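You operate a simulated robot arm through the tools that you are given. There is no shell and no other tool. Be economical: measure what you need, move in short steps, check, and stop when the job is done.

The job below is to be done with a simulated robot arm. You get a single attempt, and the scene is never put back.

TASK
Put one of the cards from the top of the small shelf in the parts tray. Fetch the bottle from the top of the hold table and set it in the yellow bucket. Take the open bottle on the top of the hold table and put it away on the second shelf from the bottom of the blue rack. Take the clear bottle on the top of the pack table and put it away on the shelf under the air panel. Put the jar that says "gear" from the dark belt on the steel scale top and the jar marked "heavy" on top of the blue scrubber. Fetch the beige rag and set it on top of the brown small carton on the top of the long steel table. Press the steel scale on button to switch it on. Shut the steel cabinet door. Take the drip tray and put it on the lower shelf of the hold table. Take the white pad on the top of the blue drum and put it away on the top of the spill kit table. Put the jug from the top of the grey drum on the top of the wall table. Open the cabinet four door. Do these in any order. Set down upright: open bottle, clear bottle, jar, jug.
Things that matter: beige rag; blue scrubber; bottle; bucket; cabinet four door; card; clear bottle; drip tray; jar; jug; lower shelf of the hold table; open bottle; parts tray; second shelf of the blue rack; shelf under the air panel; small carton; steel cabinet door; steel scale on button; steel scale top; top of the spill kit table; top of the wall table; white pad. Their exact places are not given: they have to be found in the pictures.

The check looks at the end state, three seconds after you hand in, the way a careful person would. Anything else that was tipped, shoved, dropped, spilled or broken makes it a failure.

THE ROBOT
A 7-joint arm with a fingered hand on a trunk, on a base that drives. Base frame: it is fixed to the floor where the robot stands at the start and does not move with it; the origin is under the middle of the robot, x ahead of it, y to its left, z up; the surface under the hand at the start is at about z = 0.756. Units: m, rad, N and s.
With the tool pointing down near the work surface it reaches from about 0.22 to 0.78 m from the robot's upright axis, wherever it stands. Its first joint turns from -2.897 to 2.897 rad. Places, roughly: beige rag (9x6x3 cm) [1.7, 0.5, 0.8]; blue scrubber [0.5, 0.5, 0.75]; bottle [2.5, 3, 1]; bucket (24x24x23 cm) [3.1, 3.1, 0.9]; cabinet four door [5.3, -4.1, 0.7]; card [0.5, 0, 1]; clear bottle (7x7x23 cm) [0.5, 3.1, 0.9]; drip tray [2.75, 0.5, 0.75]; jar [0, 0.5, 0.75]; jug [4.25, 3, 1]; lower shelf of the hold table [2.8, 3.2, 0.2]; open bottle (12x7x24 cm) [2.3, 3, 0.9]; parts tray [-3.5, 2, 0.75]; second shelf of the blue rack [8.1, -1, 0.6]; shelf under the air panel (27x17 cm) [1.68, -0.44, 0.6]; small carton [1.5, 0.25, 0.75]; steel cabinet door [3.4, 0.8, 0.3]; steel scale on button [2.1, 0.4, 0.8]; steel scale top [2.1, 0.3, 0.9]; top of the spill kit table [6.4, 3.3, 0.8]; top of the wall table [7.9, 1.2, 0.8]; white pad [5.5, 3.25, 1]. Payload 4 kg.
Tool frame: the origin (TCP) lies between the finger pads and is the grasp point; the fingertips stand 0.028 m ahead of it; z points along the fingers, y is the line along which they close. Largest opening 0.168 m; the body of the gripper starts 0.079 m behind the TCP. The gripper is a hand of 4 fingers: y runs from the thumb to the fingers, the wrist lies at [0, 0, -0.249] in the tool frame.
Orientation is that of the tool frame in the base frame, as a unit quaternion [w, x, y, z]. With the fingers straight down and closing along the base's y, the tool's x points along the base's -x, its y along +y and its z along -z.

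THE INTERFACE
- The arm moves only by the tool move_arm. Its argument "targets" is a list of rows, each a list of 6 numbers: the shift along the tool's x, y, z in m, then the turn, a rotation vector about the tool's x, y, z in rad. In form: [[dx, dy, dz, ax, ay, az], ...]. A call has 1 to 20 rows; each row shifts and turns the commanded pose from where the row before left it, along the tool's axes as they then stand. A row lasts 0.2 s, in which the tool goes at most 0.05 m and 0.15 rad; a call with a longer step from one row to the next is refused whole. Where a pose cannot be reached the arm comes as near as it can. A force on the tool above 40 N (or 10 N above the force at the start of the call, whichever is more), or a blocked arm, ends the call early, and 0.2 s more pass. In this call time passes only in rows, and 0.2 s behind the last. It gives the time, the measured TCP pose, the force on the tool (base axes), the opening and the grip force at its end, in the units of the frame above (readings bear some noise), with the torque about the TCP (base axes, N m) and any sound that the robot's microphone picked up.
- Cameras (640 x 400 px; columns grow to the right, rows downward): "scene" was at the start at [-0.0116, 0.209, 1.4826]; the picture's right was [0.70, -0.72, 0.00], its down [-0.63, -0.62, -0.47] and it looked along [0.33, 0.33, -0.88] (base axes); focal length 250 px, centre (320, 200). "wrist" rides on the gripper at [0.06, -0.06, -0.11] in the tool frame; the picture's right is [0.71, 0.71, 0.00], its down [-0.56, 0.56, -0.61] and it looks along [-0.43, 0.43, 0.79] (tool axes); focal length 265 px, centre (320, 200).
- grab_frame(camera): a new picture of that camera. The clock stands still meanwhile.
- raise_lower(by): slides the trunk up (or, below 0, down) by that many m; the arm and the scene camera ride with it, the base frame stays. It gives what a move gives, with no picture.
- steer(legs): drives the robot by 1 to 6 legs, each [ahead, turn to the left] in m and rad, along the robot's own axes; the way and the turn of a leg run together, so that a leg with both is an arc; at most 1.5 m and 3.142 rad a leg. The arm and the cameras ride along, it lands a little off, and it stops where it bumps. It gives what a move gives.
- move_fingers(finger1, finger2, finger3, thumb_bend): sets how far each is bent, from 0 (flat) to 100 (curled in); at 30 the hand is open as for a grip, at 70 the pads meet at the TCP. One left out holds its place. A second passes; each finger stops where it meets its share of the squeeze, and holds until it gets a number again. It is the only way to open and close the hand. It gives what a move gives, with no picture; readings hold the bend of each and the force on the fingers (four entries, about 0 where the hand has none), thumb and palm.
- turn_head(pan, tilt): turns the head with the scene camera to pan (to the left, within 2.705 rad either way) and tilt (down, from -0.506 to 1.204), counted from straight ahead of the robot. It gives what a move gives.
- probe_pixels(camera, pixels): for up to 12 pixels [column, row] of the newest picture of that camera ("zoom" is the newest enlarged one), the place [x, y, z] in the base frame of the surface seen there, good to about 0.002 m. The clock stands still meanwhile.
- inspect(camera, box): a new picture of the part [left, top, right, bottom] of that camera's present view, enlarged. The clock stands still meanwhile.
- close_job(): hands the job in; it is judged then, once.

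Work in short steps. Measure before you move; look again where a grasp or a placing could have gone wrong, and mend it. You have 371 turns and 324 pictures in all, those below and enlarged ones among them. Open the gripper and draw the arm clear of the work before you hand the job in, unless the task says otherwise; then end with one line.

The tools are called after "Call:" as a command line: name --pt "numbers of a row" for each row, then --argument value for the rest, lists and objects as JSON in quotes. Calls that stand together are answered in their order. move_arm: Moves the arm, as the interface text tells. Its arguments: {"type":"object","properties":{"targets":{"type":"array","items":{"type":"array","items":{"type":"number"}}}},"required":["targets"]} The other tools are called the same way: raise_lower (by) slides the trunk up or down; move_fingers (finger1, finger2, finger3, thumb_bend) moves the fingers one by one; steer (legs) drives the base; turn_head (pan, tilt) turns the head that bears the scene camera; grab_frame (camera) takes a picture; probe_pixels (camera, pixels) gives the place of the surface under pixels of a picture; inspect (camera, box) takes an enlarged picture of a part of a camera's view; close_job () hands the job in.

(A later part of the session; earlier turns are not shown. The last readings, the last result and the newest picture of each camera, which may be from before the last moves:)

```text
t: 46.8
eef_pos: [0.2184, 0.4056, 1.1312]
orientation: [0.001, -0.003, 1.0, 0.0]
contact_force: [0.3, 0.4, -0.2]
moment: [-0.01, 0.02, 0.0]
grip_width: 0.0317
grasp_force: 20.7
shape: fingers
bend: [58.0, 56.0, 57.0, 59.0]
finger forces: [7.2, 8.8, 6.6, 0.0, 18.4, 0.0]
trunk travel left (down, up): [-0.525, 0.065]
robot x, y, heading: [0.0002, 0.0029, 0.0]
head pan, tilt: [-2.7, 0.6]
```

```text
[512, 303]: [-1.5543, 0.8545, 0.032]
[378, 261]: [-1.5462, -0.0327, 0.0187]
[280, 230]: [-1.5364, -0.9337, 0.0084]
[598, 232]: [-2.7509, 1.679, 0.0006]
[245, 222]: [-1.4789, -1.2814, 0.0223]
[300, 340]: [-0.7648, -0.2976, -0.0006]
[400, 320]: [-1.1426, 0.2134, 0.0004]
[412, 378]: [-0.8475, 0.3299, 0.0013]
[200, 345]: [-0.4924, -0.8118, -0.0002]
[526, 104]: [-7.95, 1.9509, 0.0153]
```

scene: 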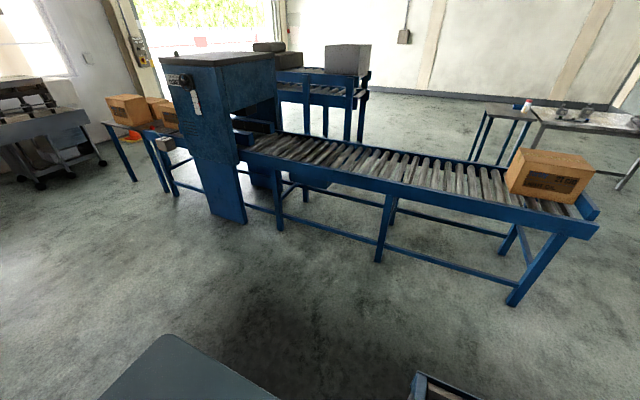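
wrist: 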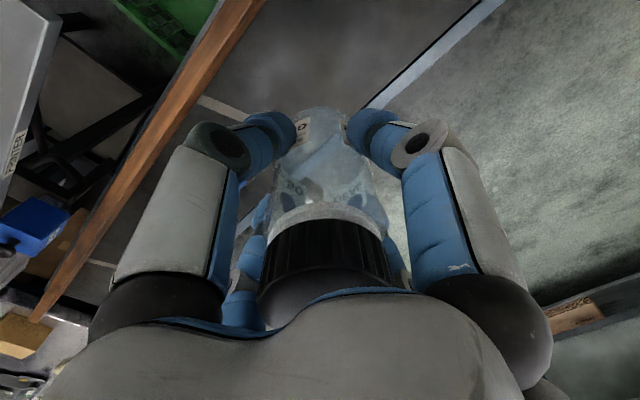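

Conveyor runs along x≈-1.55 up to y≈1.0; belt end near x≈-0.5. I back up between them.

Call:
steer --legs '[[-0.5, 0], [-0.45, 0]]'

Call:
turn_head --pan 1.57 --tilt 0.8

Call:
grab_frame --camera "scene"

```text
t: 49.5
eef_pos: [-0.1601, 0.3996, 1.1315]
orientation: [0.001, 0.019, 1.0, -0.001]
contact_force: [0.2, 0.7, -1.8]
moment: [-0.1, -0.05, 0.0]
grip_width: 0.0303
grasp_force: 19.9
shape: fingers
bend: [58.0, 55.0, 57.0, 60.0]
finger forces: [6.9, 9.0, 7.6, 0.0, 16.7, 0.1]
trunk travel left (down, up): [-0.525, 0.065]
robot x, y, heading: [-0.3981, -0.0086, -0.246]
head pan, tilt: [-2.7, 0.6]
stopped in leg 1: the robot was blocked; the commanded pose is now the measured one
```

```text
t: 52.9
eef_pos: [-0.1582, 0.395, 1.1327]
orientation: [0.0, 0.021, 1.0, 0.0]
contact_force: [-0.1, -0.5, -0.4]
moment: [0.01, 0.04, 0.03]
grip_width: 0.0306
grasp_force: 20.2
shape: fingers
bend: [58.0, 55.0, 57.0, 60.0]
finger forces: [6.9, 8.9, 7.6, 0.0, 16.6, 0.0]
trunk travel left (down, up): [-0.525, 0.065]
robot x, y, heading: [-0.3943, -0.0082, -0.247]
head pan, tilt: [1.571, 0.799]
```

```text
287 pictures are left
```

scene: 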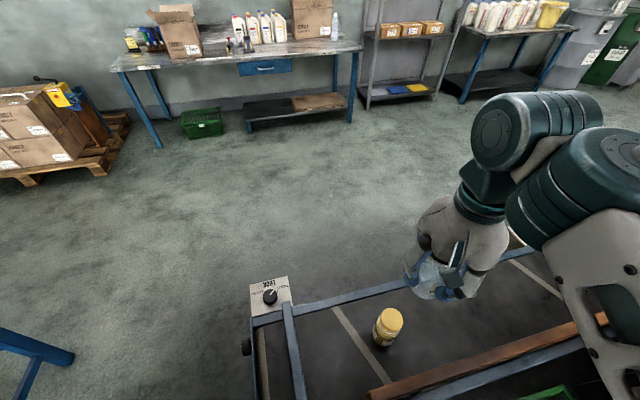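

The base bumped something (heading −0.25 now). I check whether the belt or jar shifted: probe the yellow cap at (389,320) and lock plate (270,285), scrubber side too.

Call:
probe_pixels --camera "scene" --pixels '[[389, 318], [270, 284], [288, 304], [355, 330], [500, 370]]'

Call:
turn_head --pan 2.2 --tilt 1.1

Call:
grab_frame --camera "scene"

Call:
turn_head --pan 0.3 --tilt 1.0

Call:
grab_frame --camera "scene"

```text
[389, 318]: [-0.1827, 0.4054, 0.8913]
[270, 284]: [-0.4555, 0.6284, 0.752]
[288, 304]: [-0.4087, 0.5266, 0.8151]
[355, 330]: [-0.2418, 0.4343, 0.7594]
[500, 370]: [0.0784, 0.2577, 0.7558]
```

```text
t: 53.9
eef_pos: [-0.1574, 0.3949, 1.1325]
orientation: [0.0, 0.021, 1.0, 0.0]
contact_force: [-0.8, 0.3, -0.9]
moment: [-0.02, -0.03, 0.01]
grip_width: 0.0301
grasp_force: 20.0
shape: fingers
bend: [58.0, 55.0, 57.0, 60.0]
finger forces: [6.9, 8.8, 7.6, 0.0, 16.6, 0.1]
trunk travel left (down, up): [-0.525, 0.065]
robot x, y, heading: [-0.3898, -0.0091, -0.243]
head pan, tilt: [2.201, 1.1]
```

```text
286 pictures are left
```

scene: 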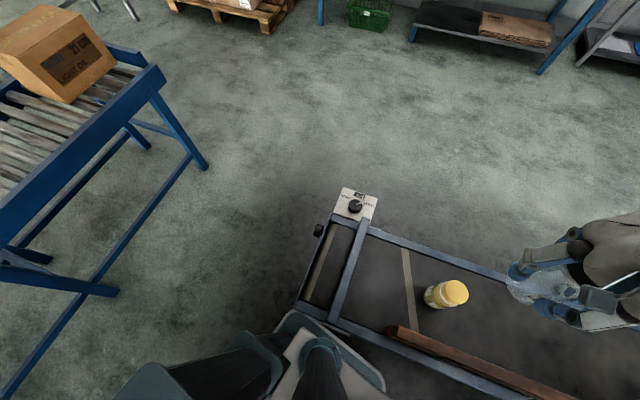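

```text
t: 55.8
eef_pos: [-0.1576, 0.3949, 1.1331]
orientation: [0.001, 0.021, 1.0, 0.001]
contact_force: [0.3, 0.4, -0.2]
moment: [0.0, -0.03, 0.02]
grip_width: 0.0306
grasp_force: 19.7
shape: fingers
bend: [58.0, 55.0, 57.0, 60.0]
finger forces: [6.9, 8.9, 7.6, 0.1, 16.6, 0.1]
trunk travel left (down, up): [-0.525, 0.065]
robot x, y, heading: [-0.3998, -0.0085, -0.248]
head pan, tilt: [0.3, 1.0]
```

```text
285 pictures are left
```

scene: 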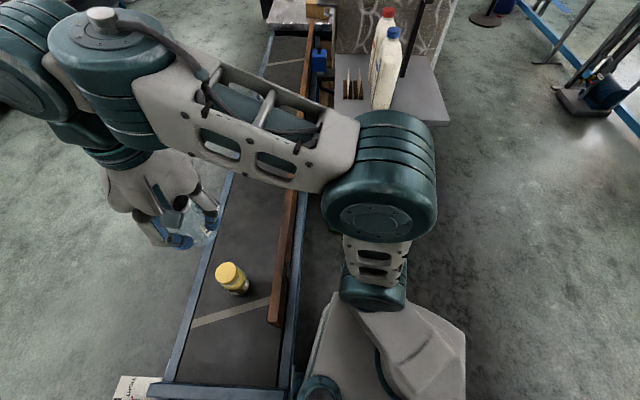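

Nothing shifted; the base's rear-left touches the belt frame. I go forward curving to heading 0, then reverse with the tail swinging away from the belt.

Call:
steer --legs '[[0.15, 0.02], [0.17, 0.22]]'

Call:
turn_head --pan 2.0 --tilt 1.2

Call:
grab_frame --camera "scene"

```text
t: 58.2
eef_pos: [0.0532, 0.3834, 1.1333]
orientation: [-0.001, -0.098, 0.995, 0.001]
contact_force: [0.1, 0.1, -0.9]
moment: [-0.05, 0.01, 0.01]
grip_width: 0.0305
grasp_force: 20.3
shape: fingers
bend: [58.0, 55.0, 57.0, 60.0]
finger forces: [7.0, 8.9, 7.6, 0.0, 16.5, 0.0]
trunk travel left (down, up): [-0.525, 0.065]
robot x, y, heading: [-0.0835, -0.0629, -0.006]
head pan, tilt: [0.3, 1.0]
```

```text
t: 60.0
eef_pos: [0.0529, 0.3828, 1.1325]
orientation: [0.0, -0.097, 0.995, 0.001]
contact_force: [-0.7, -0.7, -0.3]
moment: [-0.02, 0.0, -0.01]
grip_width: 0.0308
grasp_force: 20.3
shape: fingers
bend: [58.0, 55.0, 57.0, 60.0]
finger forces: [6.9, 8.9, 7.6, 0.0, 16.5, 0.1]
trunk travel left (down, up): [-0.525, 0.065]
robot x, y, heading: [-0.0862, -0.0685, -0.011]
head pan, tilt: [2.0, 1.201]
```

```text
284 pictures are left
```

scene: 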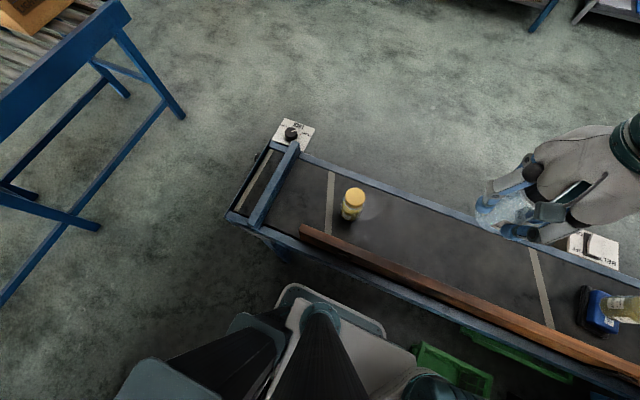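

Now clear of the belt at y≈-0.065, heading 0. I reverse curving away.

Call:
steer --legs '[[-0.25, 0.2], [-0.65, 0]]'

Call:
turn_head --pan 1.57 --tilt 0.9

Call:
grab_frame --camera "scene"

```text
t: 65.0
eef_pos: [-0.9204, 0.2611, 1.1335]
orientation: [0.0, -0.192, 0.981, 0.001]
contact_force: [-0.1, -0.7, -0.3]
moment: [0.0, -0.04, 0.0]
grip_width: 0.0305
grasp_force: 19.8
shape: fingers
bend: [58.0, 55.0, 57.0, 60.0]
finger forces: [6.8, 8.9, 7.7, 0.0, 16.4, 0.0]
trunk travel left (down, up): [-0.525, 0.065]
robot x, y, heading: [-0.969, -0.2094, 0.183]
head pan, tilt: [2.0, 1.201]
```

```text
t: 65.9
eef_pos: [-0.9195, 0.262, 1.1324]
orientation: [-0.001, -0.193, 0.981, 0.001]
contact_force: [-0.1, 0.1, -0.4]
moment: [0.0, -0.01, -0.03]
grip_width: 0.0306
grasp_force: 19.2
shape: fingers
bend: [58.0, 55.0, 57.0, 60.0]
finger forces: [6.8, 8.9, 7.6, 0.0, 16.4, 0.0]
trunk travel left (down, up): [-0.525, 0.065]
robot x, y, heading: [-0.9694, -0.2063, 0.187]
head pan, tilt: [1.571, 0.901]
```

```text
283 pictures are left
```

scene: 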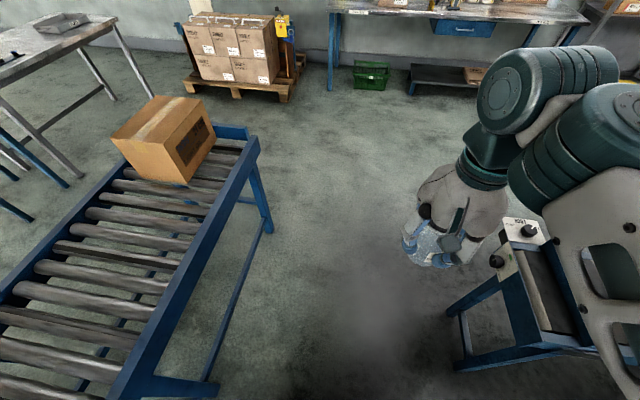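

The gap between conveyor and belt is clear. I turn left 90° and drive through to y≈1.3.

Call:
steer --legs '[[0, 1.385], [1.45, 0], [0, -1.57]]'

Call:
turn_head --pan -0.3 --tilt 0.6

Call:
grab_frame --camera "scene"

```text
t: 80.3
eef_pos: [-0.8428, 1.6975, 1.1321]
orientation: [0.0, -0.106, 0.994, 0.001]
contact_force: [-0.6, 0.7, -0.6]
moment: [-0.03, -0.01, -0.02]
grip_width: 0.0298
grasp_force: 19.2
shape: fingers
bend: [58.0, 55.0, 57.0, 61.0]
finger forces: [6.1, 9.0, 7.8, 0.0, 15.6, 0.0]
trunk travel left (down, up): [-0.525, 0.065]
robot x, y, heading: [-0.9727, 1.247, 0.002]
head pan, tilt: [1.571, 0.901]
```

```text
t: 82.2
eef_pos: [-0.8437, 1.6978, 1.1342]
orientation: [0.0, -0.106, 0.994, 0.001]
contact_force: [0.3, -0.1, 0.0]
moment: [0.0, 0.02, 0.0]
grip_width: 0.0299
grasp_force: 19.5
shape: fingers
bend: [58.0, 55.0, 57.0, 61.0]
finger forces: [6.0, 9.0, 7.6, 0.1, 15.7, 0.0]
trunk travel left (down, up): [-0.525, 0.065]
robot x, y, heading: [-0.9739, 1.2472, 0.001]
head pan, tilt: [-0.3, 0.6]
```

```text
282 pictures are left
```

scene: 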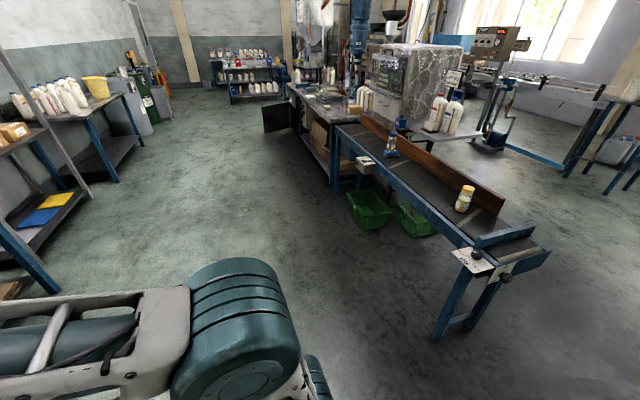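

The way along y≈1.25 is clear (open black door far ahead). I drive ahead 1.5 m and look at the table.

Call:
steer --legs '[[1.5, 0]]'

Call:
turn_head --pan -0.6 --tilt 0.6

Call:
grab_frame --camera "scene"

```text
t: 89.6
eef_pos: [0.6575, 1.7053, 1.1324]
orientation: [0.0, -0.105, 0.995, 0.001]
contact_force: [-0.2, 0.4, -0.4]
moment: [-0.02, 0.04, -0.02]
grip_width: 0.0297
grasp_force: 18.9
shape: fingers
bend: [58.0, 55.0, 57.0, 61.0]
finger forces: [6.1, 9.0, 7.7, 0.0, 15.7, 0.0]
trunk travel left (down, up): [-0.525, 0.065]
robot x, y, heading: [0.5282, 1.2547, 0.006]
head pan, tilt: [-0.3, 0.6]
```

```text
t: 90.4
eef_pos: [0.6584, 1.7061, 1.1335]
orientation: [0.0, -0.105, 0.994, 0.001]
contact_force: [0.7, -0.1, 0.1]
moment: [-0.05, -0.04, 0.01]
grip_width: 0.0298
grasp_force: 19.7
shape: fingers
bend: [58.0, 55.0, 57.0, 61.0]
finger forces: [6.1, 9.0, 7.7, 0.0, 15.8, 0.0]
trunk travel left (down, up): [-0.525, 0.065]
robot x, y, heading: [0.5289, 1.2523, 0.001]
head pan, tilt: [-0.6, 0.6]
```

```text
281 pictures are left
```

scene: 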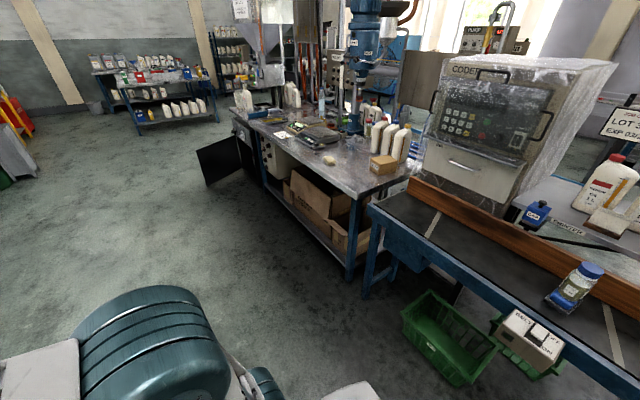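

I zoom on the table to identify the scale, rag, carton.

Call:
inspect --camera "scene" --box '[180, 60, 440, 222]'

Call:
probe_pixels --camera "scene" --pixels '[[350, 197], [329, 160], [384, 165], [318, 138], [205, 165], [240, 180], [350, 275], [440, 380], [316, 128]]'

```text
2.46 times, centred on (310, 141) of scene
```

zoom: 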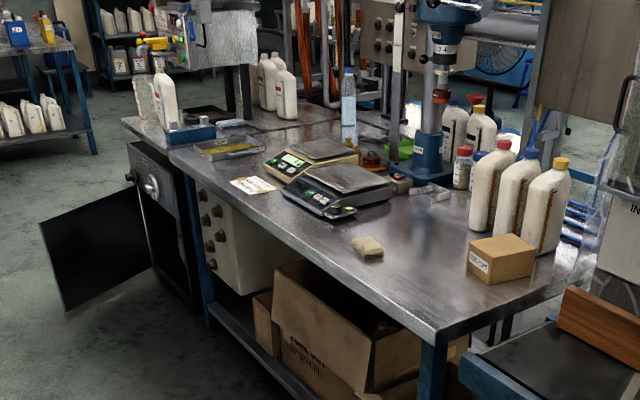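

```text
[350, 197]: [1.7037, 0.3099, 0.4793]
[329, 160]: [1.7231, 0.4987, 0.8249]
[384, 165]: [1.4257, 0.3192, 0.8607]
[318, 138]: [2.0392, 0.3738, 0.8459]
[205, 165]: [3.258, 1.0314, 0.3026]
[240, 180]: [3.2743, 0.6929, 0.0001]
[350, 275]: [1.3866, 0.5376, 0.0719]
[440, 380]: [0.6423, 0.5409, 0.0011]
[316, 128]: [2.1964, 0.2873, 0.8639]
```

Rag at (1.72,0.50), carton (1.43,0.32), two scales near x≈2.0–2.2. I drive an S-curve to about (1.98,0.98).

Call:
steer --legs '[[0.74, -0.37], [0.74, 0.37]]'

Call:
turn_head --pan -1.3 --tilt 0.9

Call:
grab_frame --camera "scene"

```text
t: 98.1
eef_pos: [2.1192, 1.448, 1.1326]
orientation: [0.0, -0.11, 0.994, 0.001]
contact_force: [-0.4, -0.6, -0.8]
moment: [0.02, 0.01, 0.02]
grip_width: 0.0296
grasp_force: 19.2
shape: fingers
bend: [58.0, 55.0, 57.0, 61.0]
finger forces: [6.2, 9.2, 7.7, 0.0, 15.7, 0.0]
trunk travel left (down, up): [-0.525, 0.065]
robot x, y, heading: [1.9904, 0.9978, 0.015]
head pan, tilt: [-0.6, 0.6]
```

```text
t: 99.2
eef_pos: [2.1186, 1.4477, 1.1333]
orientation: [0.0, -0.11, 0.994, 0.001]
contact_force: [-0.4, 0.2, 0.1]
moment: [0.03, 0.04, -0.01]
grip_width: 0.0294
grasp_force: 18.7
shape: fingers
bend: [58.0, 55.0, 57.0, 61.0]
finger forces: [5.9, 9.0, 7.8, 0.1, 15.6, 0.0]
trunk travel left (down, up): [-0.525, 0.065]
robot x, y, heading: [1.9942, 0.9967, 0.02]
head pan, tilt: [-1.3, 0.901]
```

```text
279 pictures are left
```

scene: 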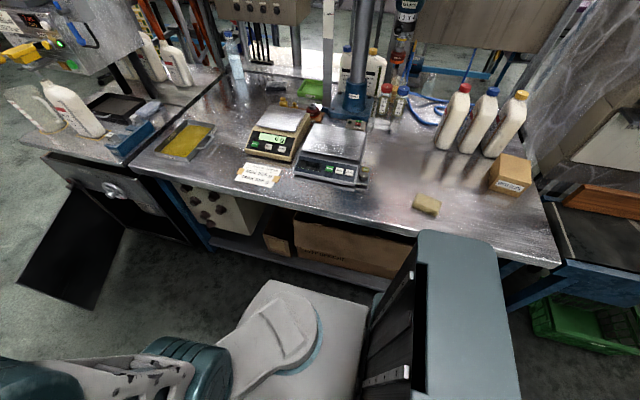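

Call:
inspect --camera "scene" --box '[220, 95, 380, 195]'

Call:
probe_pixels --camera "scene" --pixels '[[335, 143], [276, 120], [307, 171], [350, 181], [312, 127], [363, 136], [302, 150], [358, 160], [427, 203], [511, 173], [186, 140], [380, 240]]'

```text
4.00 times, centred on (300, 145) of scene
```

zoom: 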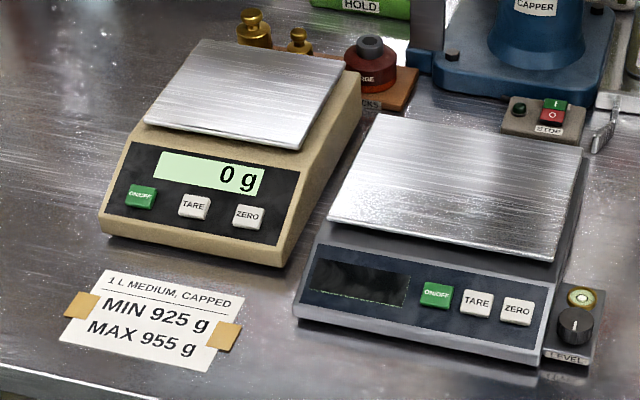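

```text
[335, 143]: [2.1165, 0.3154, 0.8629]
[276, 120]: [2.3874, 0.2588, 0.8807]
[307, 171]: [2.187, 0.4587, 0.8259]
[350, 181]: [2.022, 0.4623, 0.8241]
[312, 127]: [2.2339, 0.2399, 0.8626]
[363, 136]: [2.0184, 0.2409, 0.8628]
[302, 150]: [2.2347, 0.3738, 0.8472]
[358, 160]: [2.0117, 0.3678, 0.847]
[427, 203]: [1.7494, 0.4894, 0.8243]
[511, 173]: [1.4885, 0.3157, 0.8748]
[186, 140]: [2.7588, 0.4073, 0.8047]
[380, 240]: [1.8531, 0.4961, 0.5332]
```

Target: grey steel scale, platter x 2.01–2.235, y 0.22–0.385, z 0.863; it's off. I swing the arm around clockwise at height with the jar, in an arc around the robot's axis.

Call:
move_arm --pt "-0.0401 -0.0244 0 0 0 0.1" --pt "-0.0401 -0.0244 0 0 0 0.1" --pt "-0.0401 -0.0244 0 0 0 0.1" --pt "-0.0401 -0.0244 0 0 0 0.1" --pt "-0.0401 -0.0244 0 0 0 0.1" --pt "-0.0401 -0.0244 0 0 0 0.1" --pt "-0.0401 -0.0244 0 0 0 0.1" --pt "-0.0401 -0.0244 0 0 0 0.1" --pt "-0.0401 -0.0244 0 0 0 0.1" --pt "-0.0401 -0.0244 0 0 0 0.1"

Call:
grab_frame --camera "wrist"

```text
t: 101.4
eef_pos: [2.4378, 1.1304, 1.1327]
orientation: [0.0, 0.381, 0.925, 0.001]
contact_force: [-0.1, -0.5, -0.7]
moment: [-0.02, 0.04, -0.02]
grip_width: 0.0295
grasp_force: 19.3
shape: fingers
bend: [58.0, 55.0, 57.0, 61.0]
finger forces: [5.9, 9.4, 7.7, 0.1, 15.3, 0.0]
trunk travel left (down, up): [-0.525, 0.065]
robot x, y, heading: [1.9931, 0.9949, 0.011]
head pan, tilt: [-1.3, 0.901]
```

```text
277 pictures are left
```

wrist: 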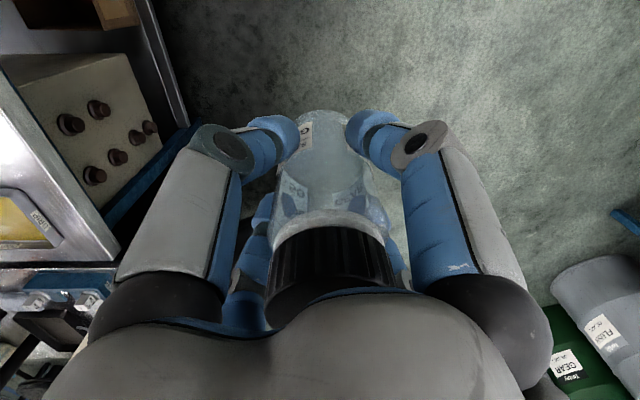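

The arc works; I continue 16 rows toward the scale side.

Call:
move_arm --pt "-0.0401 -0.0244 0 0 0 0.1" --pt "-0.0401 -0.0244 0 0 0 0.1" --pt "-0.0401 -0.0244 0 0 0 0.1" --pt "-0.0401 -0.0244 0 0 0 0.1" --pt "-0.0401 -0.0244 0 0 0 0.1" --pt "-0.0401 -0.0244 0 0 0 0.1" --pt "-0.0401 -0.0244 0 0 0 0.1" --pt "-0.0401 -0.0244 0 0 0 0.1" --pt "-0.0401 -0.0244 0 0 0 0.1" --pt "-0.0401 -0.0244 0 0 0 0.1" --pt "-0.0401 -0.0244 0 0 0 0.1" --pt "-0.0401 -0.0244 0 0 0 0.1" --pt "-0.0401 -0.0244 0 0 0 0.1" --pt "-0.0401 -0.0244 0 0 0 0.1" --pt "-0.0401 -0.0244 0 0 0 0.1" --pt "-0.0401 -0.0244 0 0 0 0.1"

Call:
grab_frame --camera "scene"

```text
t: 104.8
eef_pos: [2.1109, 0.5421, 1.1287]
orientation: [-0.002, 0.929, 0.371, 0.001]
contact_force: [-0.3, -0.7, 0.0]
moment: [0.03, 0.0, -0.02]
grip_width: 0.0288
grasp_force: 18.9
shape: fingers
bend: [58.0, 55.0, 57.0, 61.0]
finger forces: [5.5, 9.5, 7.6, 0.0, 14.9, 0.0]
trunk travel left (down, up): [-0.525, 0.065]
robot x, y, heading: [1.9932, 0.9949, 0.018]
head pan, tilt: [-1.3, 0.901]
```

```text
276 pictures are left
```

scene: 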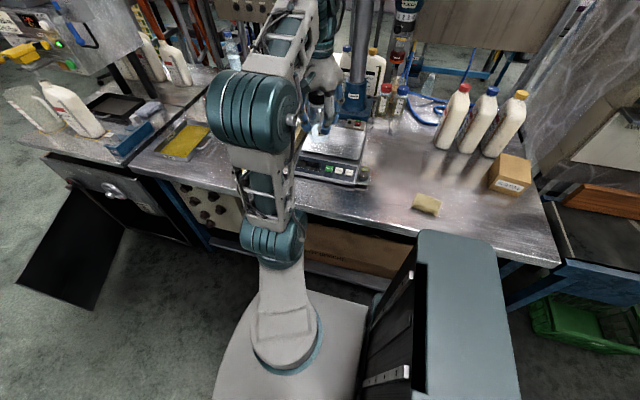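

I extend over the platter centre (2.12,0.313), staying at z≈1.13, and check the capper column nearby.

Call:
probe_pixels --camera "scene" --pixels '[[357, 95], [355, 122], [352, 75], [327, 70], [395, 90]]'

Call:
move_arm --pt "-0.0302 0.0346 0 0 0 0" --pt "-0.0302 0.0346 0 0 0 0" --pt "-0.0302 0.0346 0 0 0 0" --pt "-0.0302 0.0346 0 0 0 0" --pt "-0.0302 0.0346 0 0 0 0"

Call:
grab_frame --camera "wrist"

Call:
inspect --camera "scene" --box '[240, 80, 400, 190]'

```text
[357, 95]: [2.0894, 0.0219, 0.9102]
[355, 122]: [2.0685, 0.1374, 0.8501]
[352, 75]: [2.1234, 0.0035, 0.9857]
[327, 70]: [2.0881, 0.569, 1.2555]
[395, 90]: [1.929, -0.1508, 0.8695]
```

```text
t: 106.0
eef_pos: [2.1093, 0.3965, 1.1257]
orientation: [0.0, 0.928, 0.373, 0.0]
contact_force: [0.7, 0.2, -0.4]
moment: [-0.02, 0.09, -0.02]
grip_width: 0.0281
grasp_force: 19.3
shape: fingers
bend: [59.0, 55.0, 57.0, 61.0]
finger forces: [5.4, 9.6, 7.7, 0.0, 14.7, 0.0]
out of reach, approached as far as the arm can: row 4, 5
trunk travel left (down, up): [-0.525, 0.065]
robot x, y, heading: [1.9942, 0.9951, 0.013]
head pan, tilt: [-1.3, 0.901]
```

```text
275 pictures are left
```

wrist: 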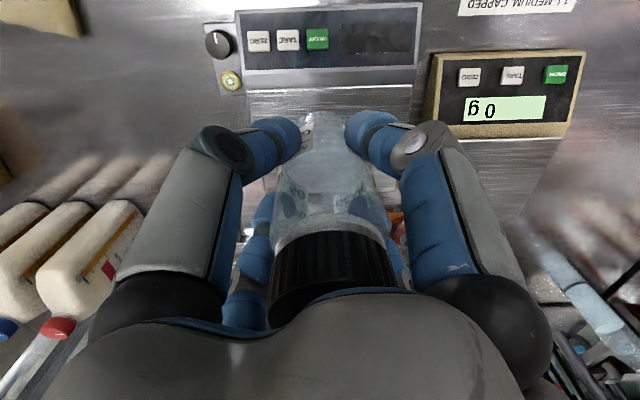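

```text
3.64 times, centred on (320, 135) of scene
```

zoom: 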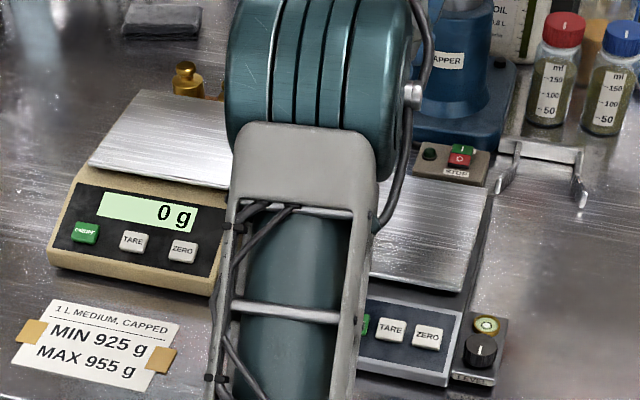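

The arm's at its reach limit at this height; I lower to z≈1.0 where reach is longer and see where it lands.

Call:
move_arm --pt "0 0 0.04 0 0 0" --pt "0 0 0.04 0 0 0" --pt "0 0 0.04 0 0 0"

```text
t: 106.8
eef_pos: [2.1063, 0.3947, 1.0053]
orientation: [-0.001, 0.928, 0.372, 0.001]
contact_force: [-0.3, 0.0, -0.5]
moment: [-0.02, 0.0, -0.02]
grip_width: 0.0276
grasp_force: 18.5
shape: fingers
bend: [59.0, 55.0, 57.0, 62.0]
finger forces: [5.3, 9.9, 7.6, 0.0, 14.5, 0.0]
trunk travel left (down, up): [-0.525, 0.065]
robot x, y, heading: [1.9916, 0.9971, 0.019]
head pan, tilt: [-1.3, 0.901]
```

Now 0.08 m more in −y to the platter centre.

Call:
move_arm --pt "-0.024 0.034 0 0 0 0" --pt "-0.024 0.034 0 0 0 0"

Call:
grab_frame --camera "wrist"

```text
t: 107.4
eef_pos: [2.1153, 0.3261, 1.0064]
orientation: [-0.002, 0.929, 0.371, 0.001]
contact_force: [-0.1, 0.4, 0.3]
moment: [-0.08, 0.03, -0.02]
grip_width: 0.0269
grasp_force: 18.2
shape: fingers
bend: [59.0, 55.0, 57.0, 62.0]
finger forces: [5.2, 10.0, 7.6, 0.1, 14.4, 0.1]
out of reach, approached as far as the arm can: row 2
trunk travel left (down, up): [-0.525, 0.065]
robot x, y, heading: [1.9923, 0.9972, 0.01]
head pan, tilt: [-1.3, 0.901]
```

```text
273 pictures are left
```

wrist: 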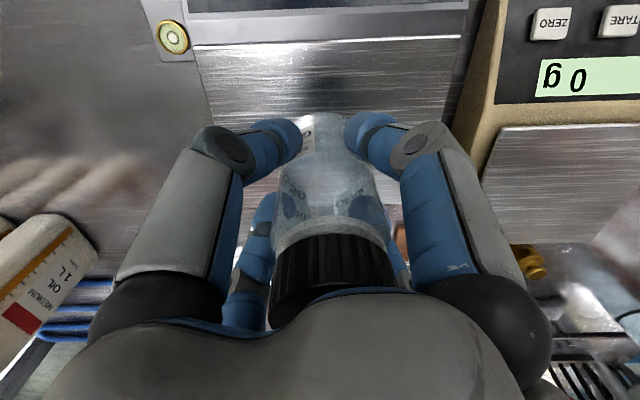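

Jar at (2.115,0.326), inside the platter. I lower onto it.

Call:
move_arm --pt "0 0 0.03 0 0 0" --pt "0 0 0.025 0 0 0" --pt "0 0 0.008 0 0 0"

Call:
inspect --camera "scene" --box '[260, 80, 420, 190]'

Call:
grab_frame --camera "wrist"

```text
t: 108.2
eef_pos: [2.1166, 0.3233, 0.9418]
orientation: [-0.001, 0.929, 0.371, 0.0]
contact_force: [-1.2, 0.7, 0.4]
moment: [0.03, 0.03, 0.0]
grip_width: 0.0269
grasp_force: 18.0
shape: fingers
bend: [59.0, 55.0, 57.0, 62.0]
finger forces: [5.0, 10.1, 7.5, 0.0, 14.2, 0.0]
trunk travel left (down, up): [-0.525, 0.065]
robot x, y, heading: [1.9926, 0.9984, 0.011]
head pan, tilt: [-1.3, 0.901]
```

```text
3.64 times, centred on (340, 135) of scene
```

zoom: 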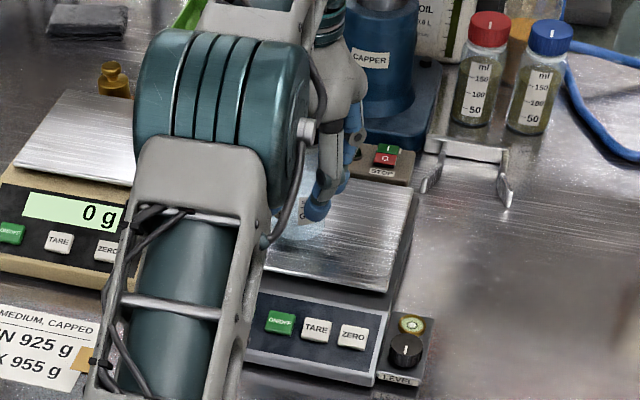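

```text
271 pictures are left
```

wrist: 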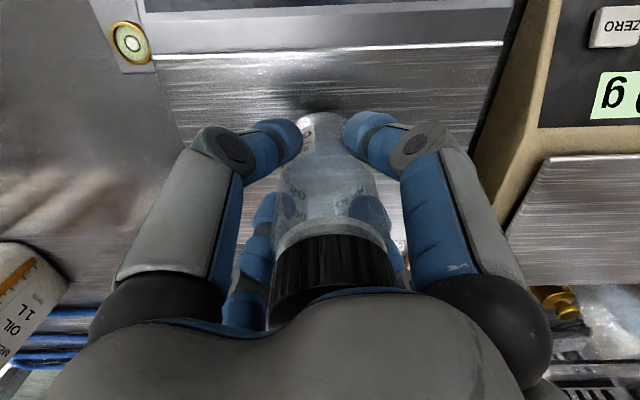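

Lowering in 4 mm steps until contact is felt.

Call:
move_arm --pt "0 0 0.004 0 0 0"

Call:
move_arm --pt "0 0 0.003 0 0 0"

```text
t: 108.6
eef_pos: [2.1174, 0.323, 0.9383]
orientation: [-0.001, 0.929, 0.371, 0.0]
contact_force: [-0.7, 0.4, -0.9]
moment: [0.0, -0.02, -0.02]
grip_width: 0.027
grasp_force: 18.6
shape: fingers
bend: [59.0, 55.0, 57.0, 62.0]
finger forces: [5.1, 10.2, 7.6, 0.0, 14.1, 0.1]
trunk travel left (down, up): [-0.525, 0.065]
robot x, y, heading: [1.9903, 0.997, 0.016]
head pan, tilt: [-1.3, 0.901]
```

```text
t: 109.0
eef_pos: [2.1178, 0.3224, 0.9353]
orientation: [-0.001, 0.928, 0.372, 0.001]
contact_force: [-0.2, -0.4, 0.3]
moment: [-0.05, -0.08, -0.01]
grip_width: 0.027
grasp_force: 18.9
shape: fingers
bend: [59.0, 55.0, 57.0, 62.0]
finger forces: [5.2, 10.1, 7.6, 0.1, 14.3, 0.1]
trunk travel left (down, up): [-0.525, 0.065]
robot x, y, heading: [1.9927, 0.9957, 0.015]
head pan, tilt: [-1.3, 0.901]
```

No clear contact yet; I zoom in on the jar base from the wrist camera.

Call:
inspect --camera "wrist" --box '[240, 80, 400, 180]'

Call:
inspect --camera "scene" --box '[310, 110, 374, 150]'

```text
4.00 times, centred on (320, 130) of wrist
```

zoom: 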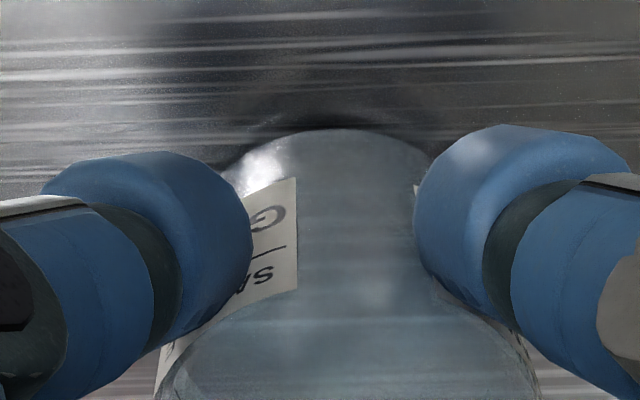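

```text
10.00 times, centred on (342, 130) of scene
```

zoom: 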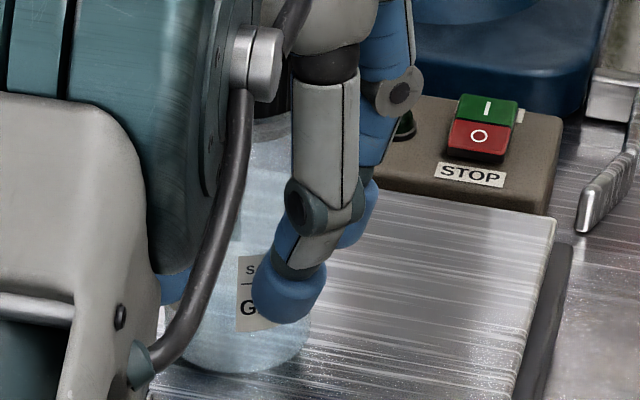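

Bottom seems close to the platter; two more small steps.

Call:
move_arm --pt "0 0 0.003 0 0 0" --pt "0 0 0.002 0 0 0"

Call:
inspect --camera "scene" --box '[310, 110, 374, 150]'

```text
t: 109.6
eef_pos: [2.1167, 0.3241, 0.9316]
orientation: [0.001, 0.928, 0.371, 0.0]
contact_force: [0.2, 1.9, 11.6]
moment: [-0.28, -0.19, 0.06]
grip_width: 0.0271
grasp_force: 19.7
shape: fingers
bend: [59.0, 55.0, 57.0, 62.0]
finger forces: [6.3, 10.6, 8.1, 0.0, 15.0, 0.1]
trunk travel left (down, up): [-0.525, 0.065]
robot x, y, heading: [1.9941, 0.9965, 0.016]
head pan, tilt: [-1.3, 0.901]
```

```text
10.00 times, centred on (342, 130) of scene
```

zoom: 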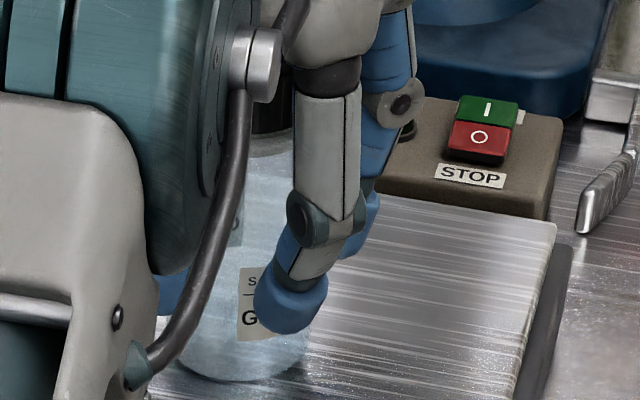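

Contact made (11.6 N). I ease 1 mm up, and open in stages.

Call:
move_arm --pt "0 0 -0.001 0 0 0"

Call:
move_fingers --finger1 50 --finger2 50 --finger3 50 --thumb_bend 50

Call:
move_fingers --finger1 40 --finger2 40 --finger3 40 --thumb_bend 40

Call:
move_arm --pt "0 0 -0.03 0 0 0" --pt "0 0 -0.05 0 0 0" --pt "0 0 -0.05 0 0 0"

Call:
grab_frame --camera "wrist"

Call:
grab_frame --camera "scene"

```text
t: 110.0
eef_pos: [2.1164, 0.3242, 0.9325]
orientation: [0.0, 0.928, 0.372, 0.0]
contact_force: [0.2, 1.2, 10.3]
moment: [-0.28, -0.22, 0.05]
grip_width: 0.0269
grasp_force: 20.0
shape: fingers
bend: [59.0, 55.0, 57.0, 62.0]
finger forces: [6.0, 10.8, 8.2, 0.1, 14.4, 0.1]
trunk travel left (down, up): [-0.525, 0.065]
robot x, y, heading: [1.995, 0.9982, 0.013]
head pan, tilt: [-1.3, 0.901]
```

```text
t: 111.0
eef_pos: [2.1173, 0.3237, 0.9306]
orientation: [-0.001, 0.928, 0.371, 0.0]
contact_force: [0.4, 0.7, 0.5]
moment: [0.01, 0.01, -0.01]
grip_width: 0.0568
grasp_force: 0.1
shape: fingers
bend: [50.0, 50.0, 50.0, 50.0]
finger forces: [0.0, 0.0, 0.0, 0.1, 0.0, 0.1]
trunk travel left (down, up): [-0.525, 0.065]
robot x, y, heading: [1.9961, 0.9955, 0.016]
head pan, tilt: [-1.3, 0.901]
```

```text
t: 112.0
eef_pos: [2.1168, 0.3228, 0.9313]
orientation: [-0.002, 0.928, 0.372, 0.001]
contact_force: [-0.1, -0.3, -0.9]
moment: [0.02, -0.01, 0.03]
grip_width: 0.0874
grasp_force: 0.0
shape: fingers
bend: [40.0, 40.0, 40.0, 40.0]
finger forces: [0.0, 0.1, 0.0, 0.0, 0.0, 0.1]
trunk travel left (down, up): [-0.525, 0.065]
robot x, y, heading: [1.9917, 0.9943, 0.017]
head pan, tilt: [-1.3, 0.901]
```

```text
t: 112.8
eef_pos: [2.1139, 0.3402, 1.0398]
orientation: [-0.002, 0.928, 0.372, 0.001]
contact_force: [0.2, -0.9, 0.8]
moment: [0.04, -0.01, 0.01]
grip_width: 0.0872
grasp_force: 0.0
shape: fingers
bend: [40.0, 40.0, 40.0, 40.0]
finger forces: [0.0, 0.0, 0.1, 0.1, 0.1, 0.0]
out of reach, approached as far as the arm can: row 3
trunk travel left (down, up): [-0.525, 0.065]
robot x, y, heading: [1.9921, 0.9947, 0.012]
head pan, tilt: [-1.3, 0.901]
```

```text
267 pictures are left
```

wrist: 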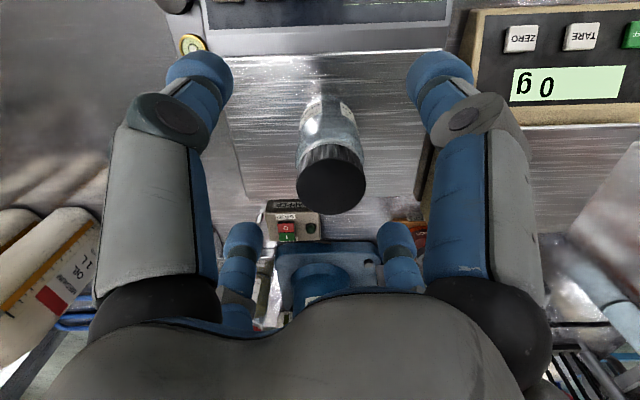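

```text
266 pictures are left
```

scene: 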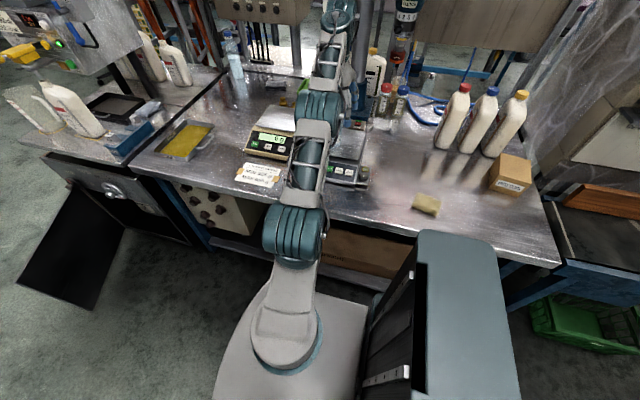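

The gear jar stands on the steel scale. I withdraw toward the robot and curl all but one finger to press the button.

Call:
move_arm --pt "0.0276 -0.029 -0.02 0 0 0" --pt "0.0276 -0.029 -0.02 0 0 0" --pt "0.0276 -0.029 -0.01 0 0 0" --pt "0.0276 -0.029 0 0 0 0" --pt "0.0276 -0.029 0 0 0 0"

Call:
move_fingers --finger1 100 --finger2 36 --finger3 100 --thumb_bend 100

Call:
grab_frame --camera "wrist"

Call:
grab_frame --camera "scene"

```text
t: 114.0
eef_pos: [2.111, 0.5408, 1.0884]
orientation: [-0.001, 0.928, 0.372, 0.001]
contact_force: [-0.2, 0.2, -0.3]
moment: [0.02, 0.0, -0.03]
grip_width: 0.0874
grasp_force: 0.0
shape: fingers
bend: [40.0, 40.0, 40.0, 40.0]
finger forces: [0.0, 0.0, 0.0, 0.0, 0.1, 0.0]
trunk travel left (down, up): [-0.525, 0.065]
robot x, y, heading: [1.9934, 0.9941, 0.018]
head pan, tilt: [-1.3, 0.901]
```

```text
t: 115.0
eef_pos: [2.1119, 0.5411, 1.0894]
orientation: [-0.001, 0.928, 0.372, 0.0]
contact_force: [1.0, 0.7, 0.2]
moment: [0.0, 0.0, -0.01]
grip_width: 0.0
grasp_force: 0.1
shape: fingers
bend: [74.0, 36.0, 74.0, 79.0]
finger forces: [0.0, 0.0, 0.0, 0.0, 0.0, 0.0]
trunk travel left (down, up): [-0.525, 0.065]
robot x, y, heading: [1.9897, 0.9975, 0.016]
head pan, tilt: [-1.3, 0.901]
```

```text
265 pictures are left
```

wrist: 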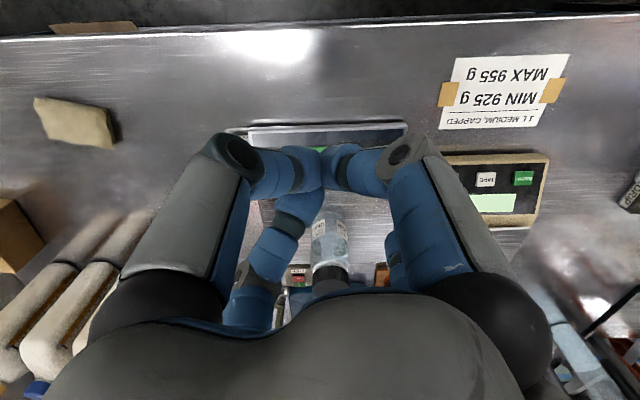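

```text
264 pictures are left
```

scene: 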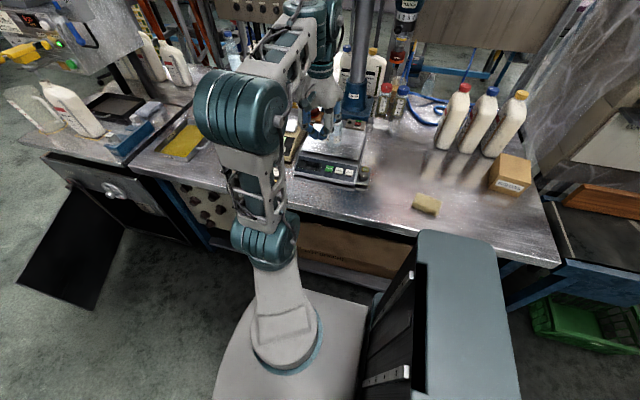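

I probe fingertip heights and the button (green sliver at wrist (320,148)) in the current views.

Call:
probe_pixels --camera "wrist" --pixels '[[310, 165], [340, 155], [325, 190], [392, 240], [397, 250], [320, 149], [300, 215]]'

Call:
inspect --camera "scene" --box '[280, 130, 376, 190]'

```text
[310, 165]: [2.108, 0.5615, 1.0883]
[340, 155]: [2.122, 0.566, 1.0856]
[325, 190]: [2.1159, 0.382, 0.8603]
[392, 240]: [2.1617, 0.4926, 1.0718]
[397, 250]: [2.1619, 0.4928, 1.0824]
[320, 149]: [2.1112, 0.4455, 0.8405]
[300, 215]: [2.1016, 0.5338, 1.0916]
```

```text
6.67 times, centred on (328, 160) of scene
```

zoom: 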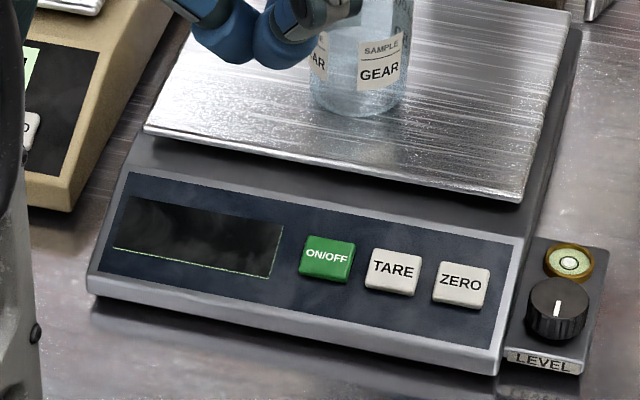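

Call:
probe_pixels --camera "zoom" --pixels '[[327, 257], [305, 275], [350, 278], [305, 240], [350, 245], [392, 270], [327, 300], [380, 230], [300, 310]]'

```text
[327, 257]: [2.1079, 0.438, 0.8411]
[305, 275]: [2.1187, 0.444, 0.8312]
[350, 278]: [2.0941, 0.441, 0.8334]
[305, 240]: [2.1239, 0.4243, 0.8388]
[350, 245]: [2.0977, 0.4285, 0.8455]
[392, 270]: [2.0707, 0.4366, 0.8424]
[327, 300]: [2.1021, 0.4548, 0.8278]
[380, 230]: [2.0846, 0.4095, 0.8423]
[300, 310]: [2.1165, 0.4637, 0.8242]
```

Button centre (2.108,0.437,0.841) on a sloped panel. I try a single poker: finger2 at 65, the others flat, and look.

Call:
move_fingers --finger1 0 --finger2 65 --finger3 0 --thumb_bend 0

Call:
grab_frame --camera "wrist"

Call:
probe_pixels --camera "wrist" --pixels '[[320, 200], [325, 180], [330, 190], [315, 190], [310, 210]]'

Call:
inspect --camera "scene" --box '[200, 40, 400, 180]'

```text
t: 116.0
eef_pos: [2.1099, 0.541, 1.0871]
orientation: [-0.001, 0.929, 0.371, 0.0]
contact_force: [0.3, 0.2, -0.3]
moment: [0.02, -0.02, -0.04]
grip_width: 0.163
grasp_force: 0.0
shape: fingers
bend: [0.0, 65.0, 0.0, 0.0]
finger forces: [0.0, 0.0, 0.0, 0.0, 0.1, 0.1]
trunk travel left (down, up): [-0.525, 0.065]
robot x, y, heading: [1.9931, 0.9937, 0.011]
head pan, tilt: [-1.3, 0.901]
```

```text
262 pictures are left
```

wrist: 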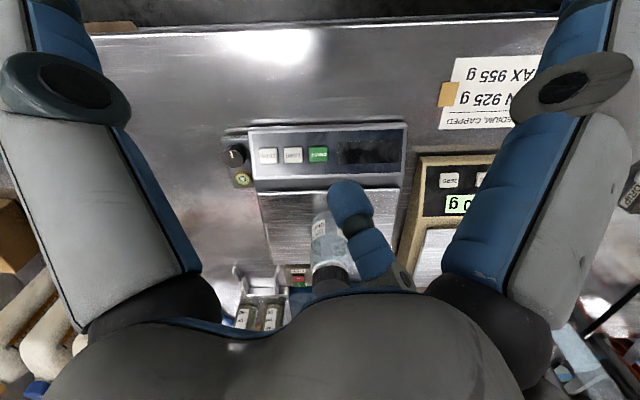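

```text
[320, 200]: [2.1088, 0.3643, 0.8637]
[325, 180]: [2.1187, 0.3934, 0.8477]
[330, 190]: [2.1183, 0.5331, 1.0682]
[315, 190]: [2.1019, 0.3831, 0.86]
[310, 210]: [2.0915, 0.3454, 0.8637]
```

```text
2.86 times, centred on (300, 110) of scene
```

zoom: 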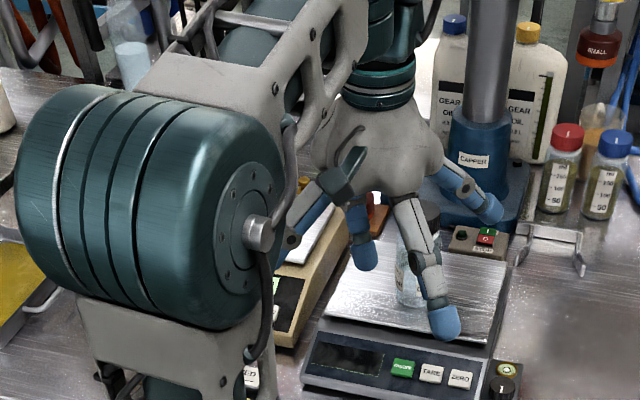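

A single-side poker is better: finger2 out at 36 on the far side, others closed. I rotate the tool so finger2 points to −y, keeping the palm away from the jar.

Call:
move_fingers --finger1 100 --finger2 36 --finger3 100 --thumb_bend 100

Call:
move_arm --pt "0 0 0 0 0 0.127" --pt "0 0 0 0 0 0.127" --pt "0 0 0 0 0 0.127" --pt "0 0 0 0 0 0.127" --pt "0 0 0 0 0 0.127" --pt "0 0 0 0 0 0.127"

Call:
grab_frame --camera "wrist"

Call:
inspect --camera "scene" --box '[240, 70, 400, 190]'

```text
t: 117.0
eef_pos: [2.1114, 0.5417, 1.0889]
orientation: [-0.002, 0.928, 0.372, 0.001]
contact_force: [0.5, 0.8, -0.2]
moment: [0.0, -0.01, -0.02]
grip_width: 0.0
grasp_force: 0.1
shape: fingers
bend: [72.0, 36.0, 72.0, 76.0]
finger forces: [0.0, 0.0, 0.0, 0.0, 0.1, 0.0]
trunk travel left (down, up): [-0.525, 0.065]
robot x, y, heading: [1.9916, 0.9981, 0.011]
head pan, tilt: [-1.3, 0.901]
```

```text
t: 118.4
eef_pos: [2.1109, 0.5394, 1.0897]
orientation: [-0.001, 1.0, -0.003, 0.0]
contact_force: [-0.1, 0.4, 0.1]
moment: [0.02, 0.0, 0.0]
grip_width: 0.0
grasp_force: 0.0
shape: fingers
bend: [79.0, 36.0, 79.0, 88.0]
finger forces: [0.1, 0.0, 0.1, 0.0, 0.0, 0.0]
trunk travel left (down, up): [-0.525, 0.065]
robot x, y, heading: [1.994, 0.9946, 0.012]
head pan, tilt: [-1.3, 0.901]
```

```text
260 pictures are left
```

wrist: 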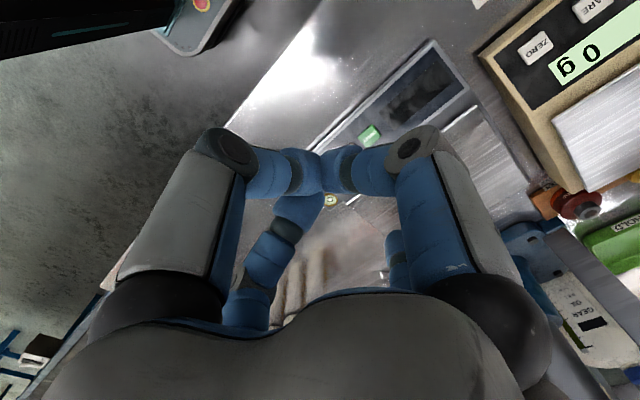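

```text
3.33 times, centred on (320, 130) of scene
```

zoom: 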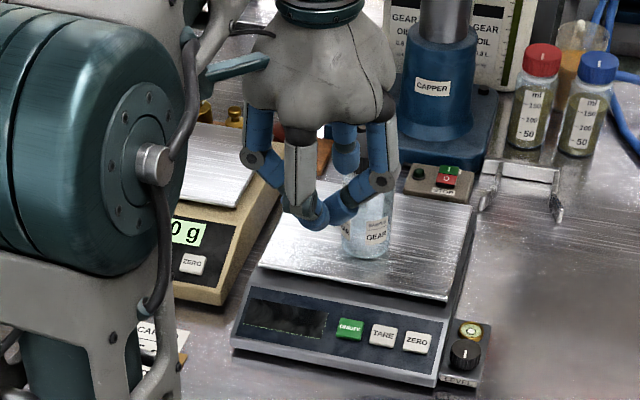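

I probe the tips' positions in this zoom.

Call:
probe_pixels --camera "zoom" --pixels '[[343, 168], [345, 155], [337, 165], [310, 222], [322, 222], [340, 208], [290, 205]]'

```text
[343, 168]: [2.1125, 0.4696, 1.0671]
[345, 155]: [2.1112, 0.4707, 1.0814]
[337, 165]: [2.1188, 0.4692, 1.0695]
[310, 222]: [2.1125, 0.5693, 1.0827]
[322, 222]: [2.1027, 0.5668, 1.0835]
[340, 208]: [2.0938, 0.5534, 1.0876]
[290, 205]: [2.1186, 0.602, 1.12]
```

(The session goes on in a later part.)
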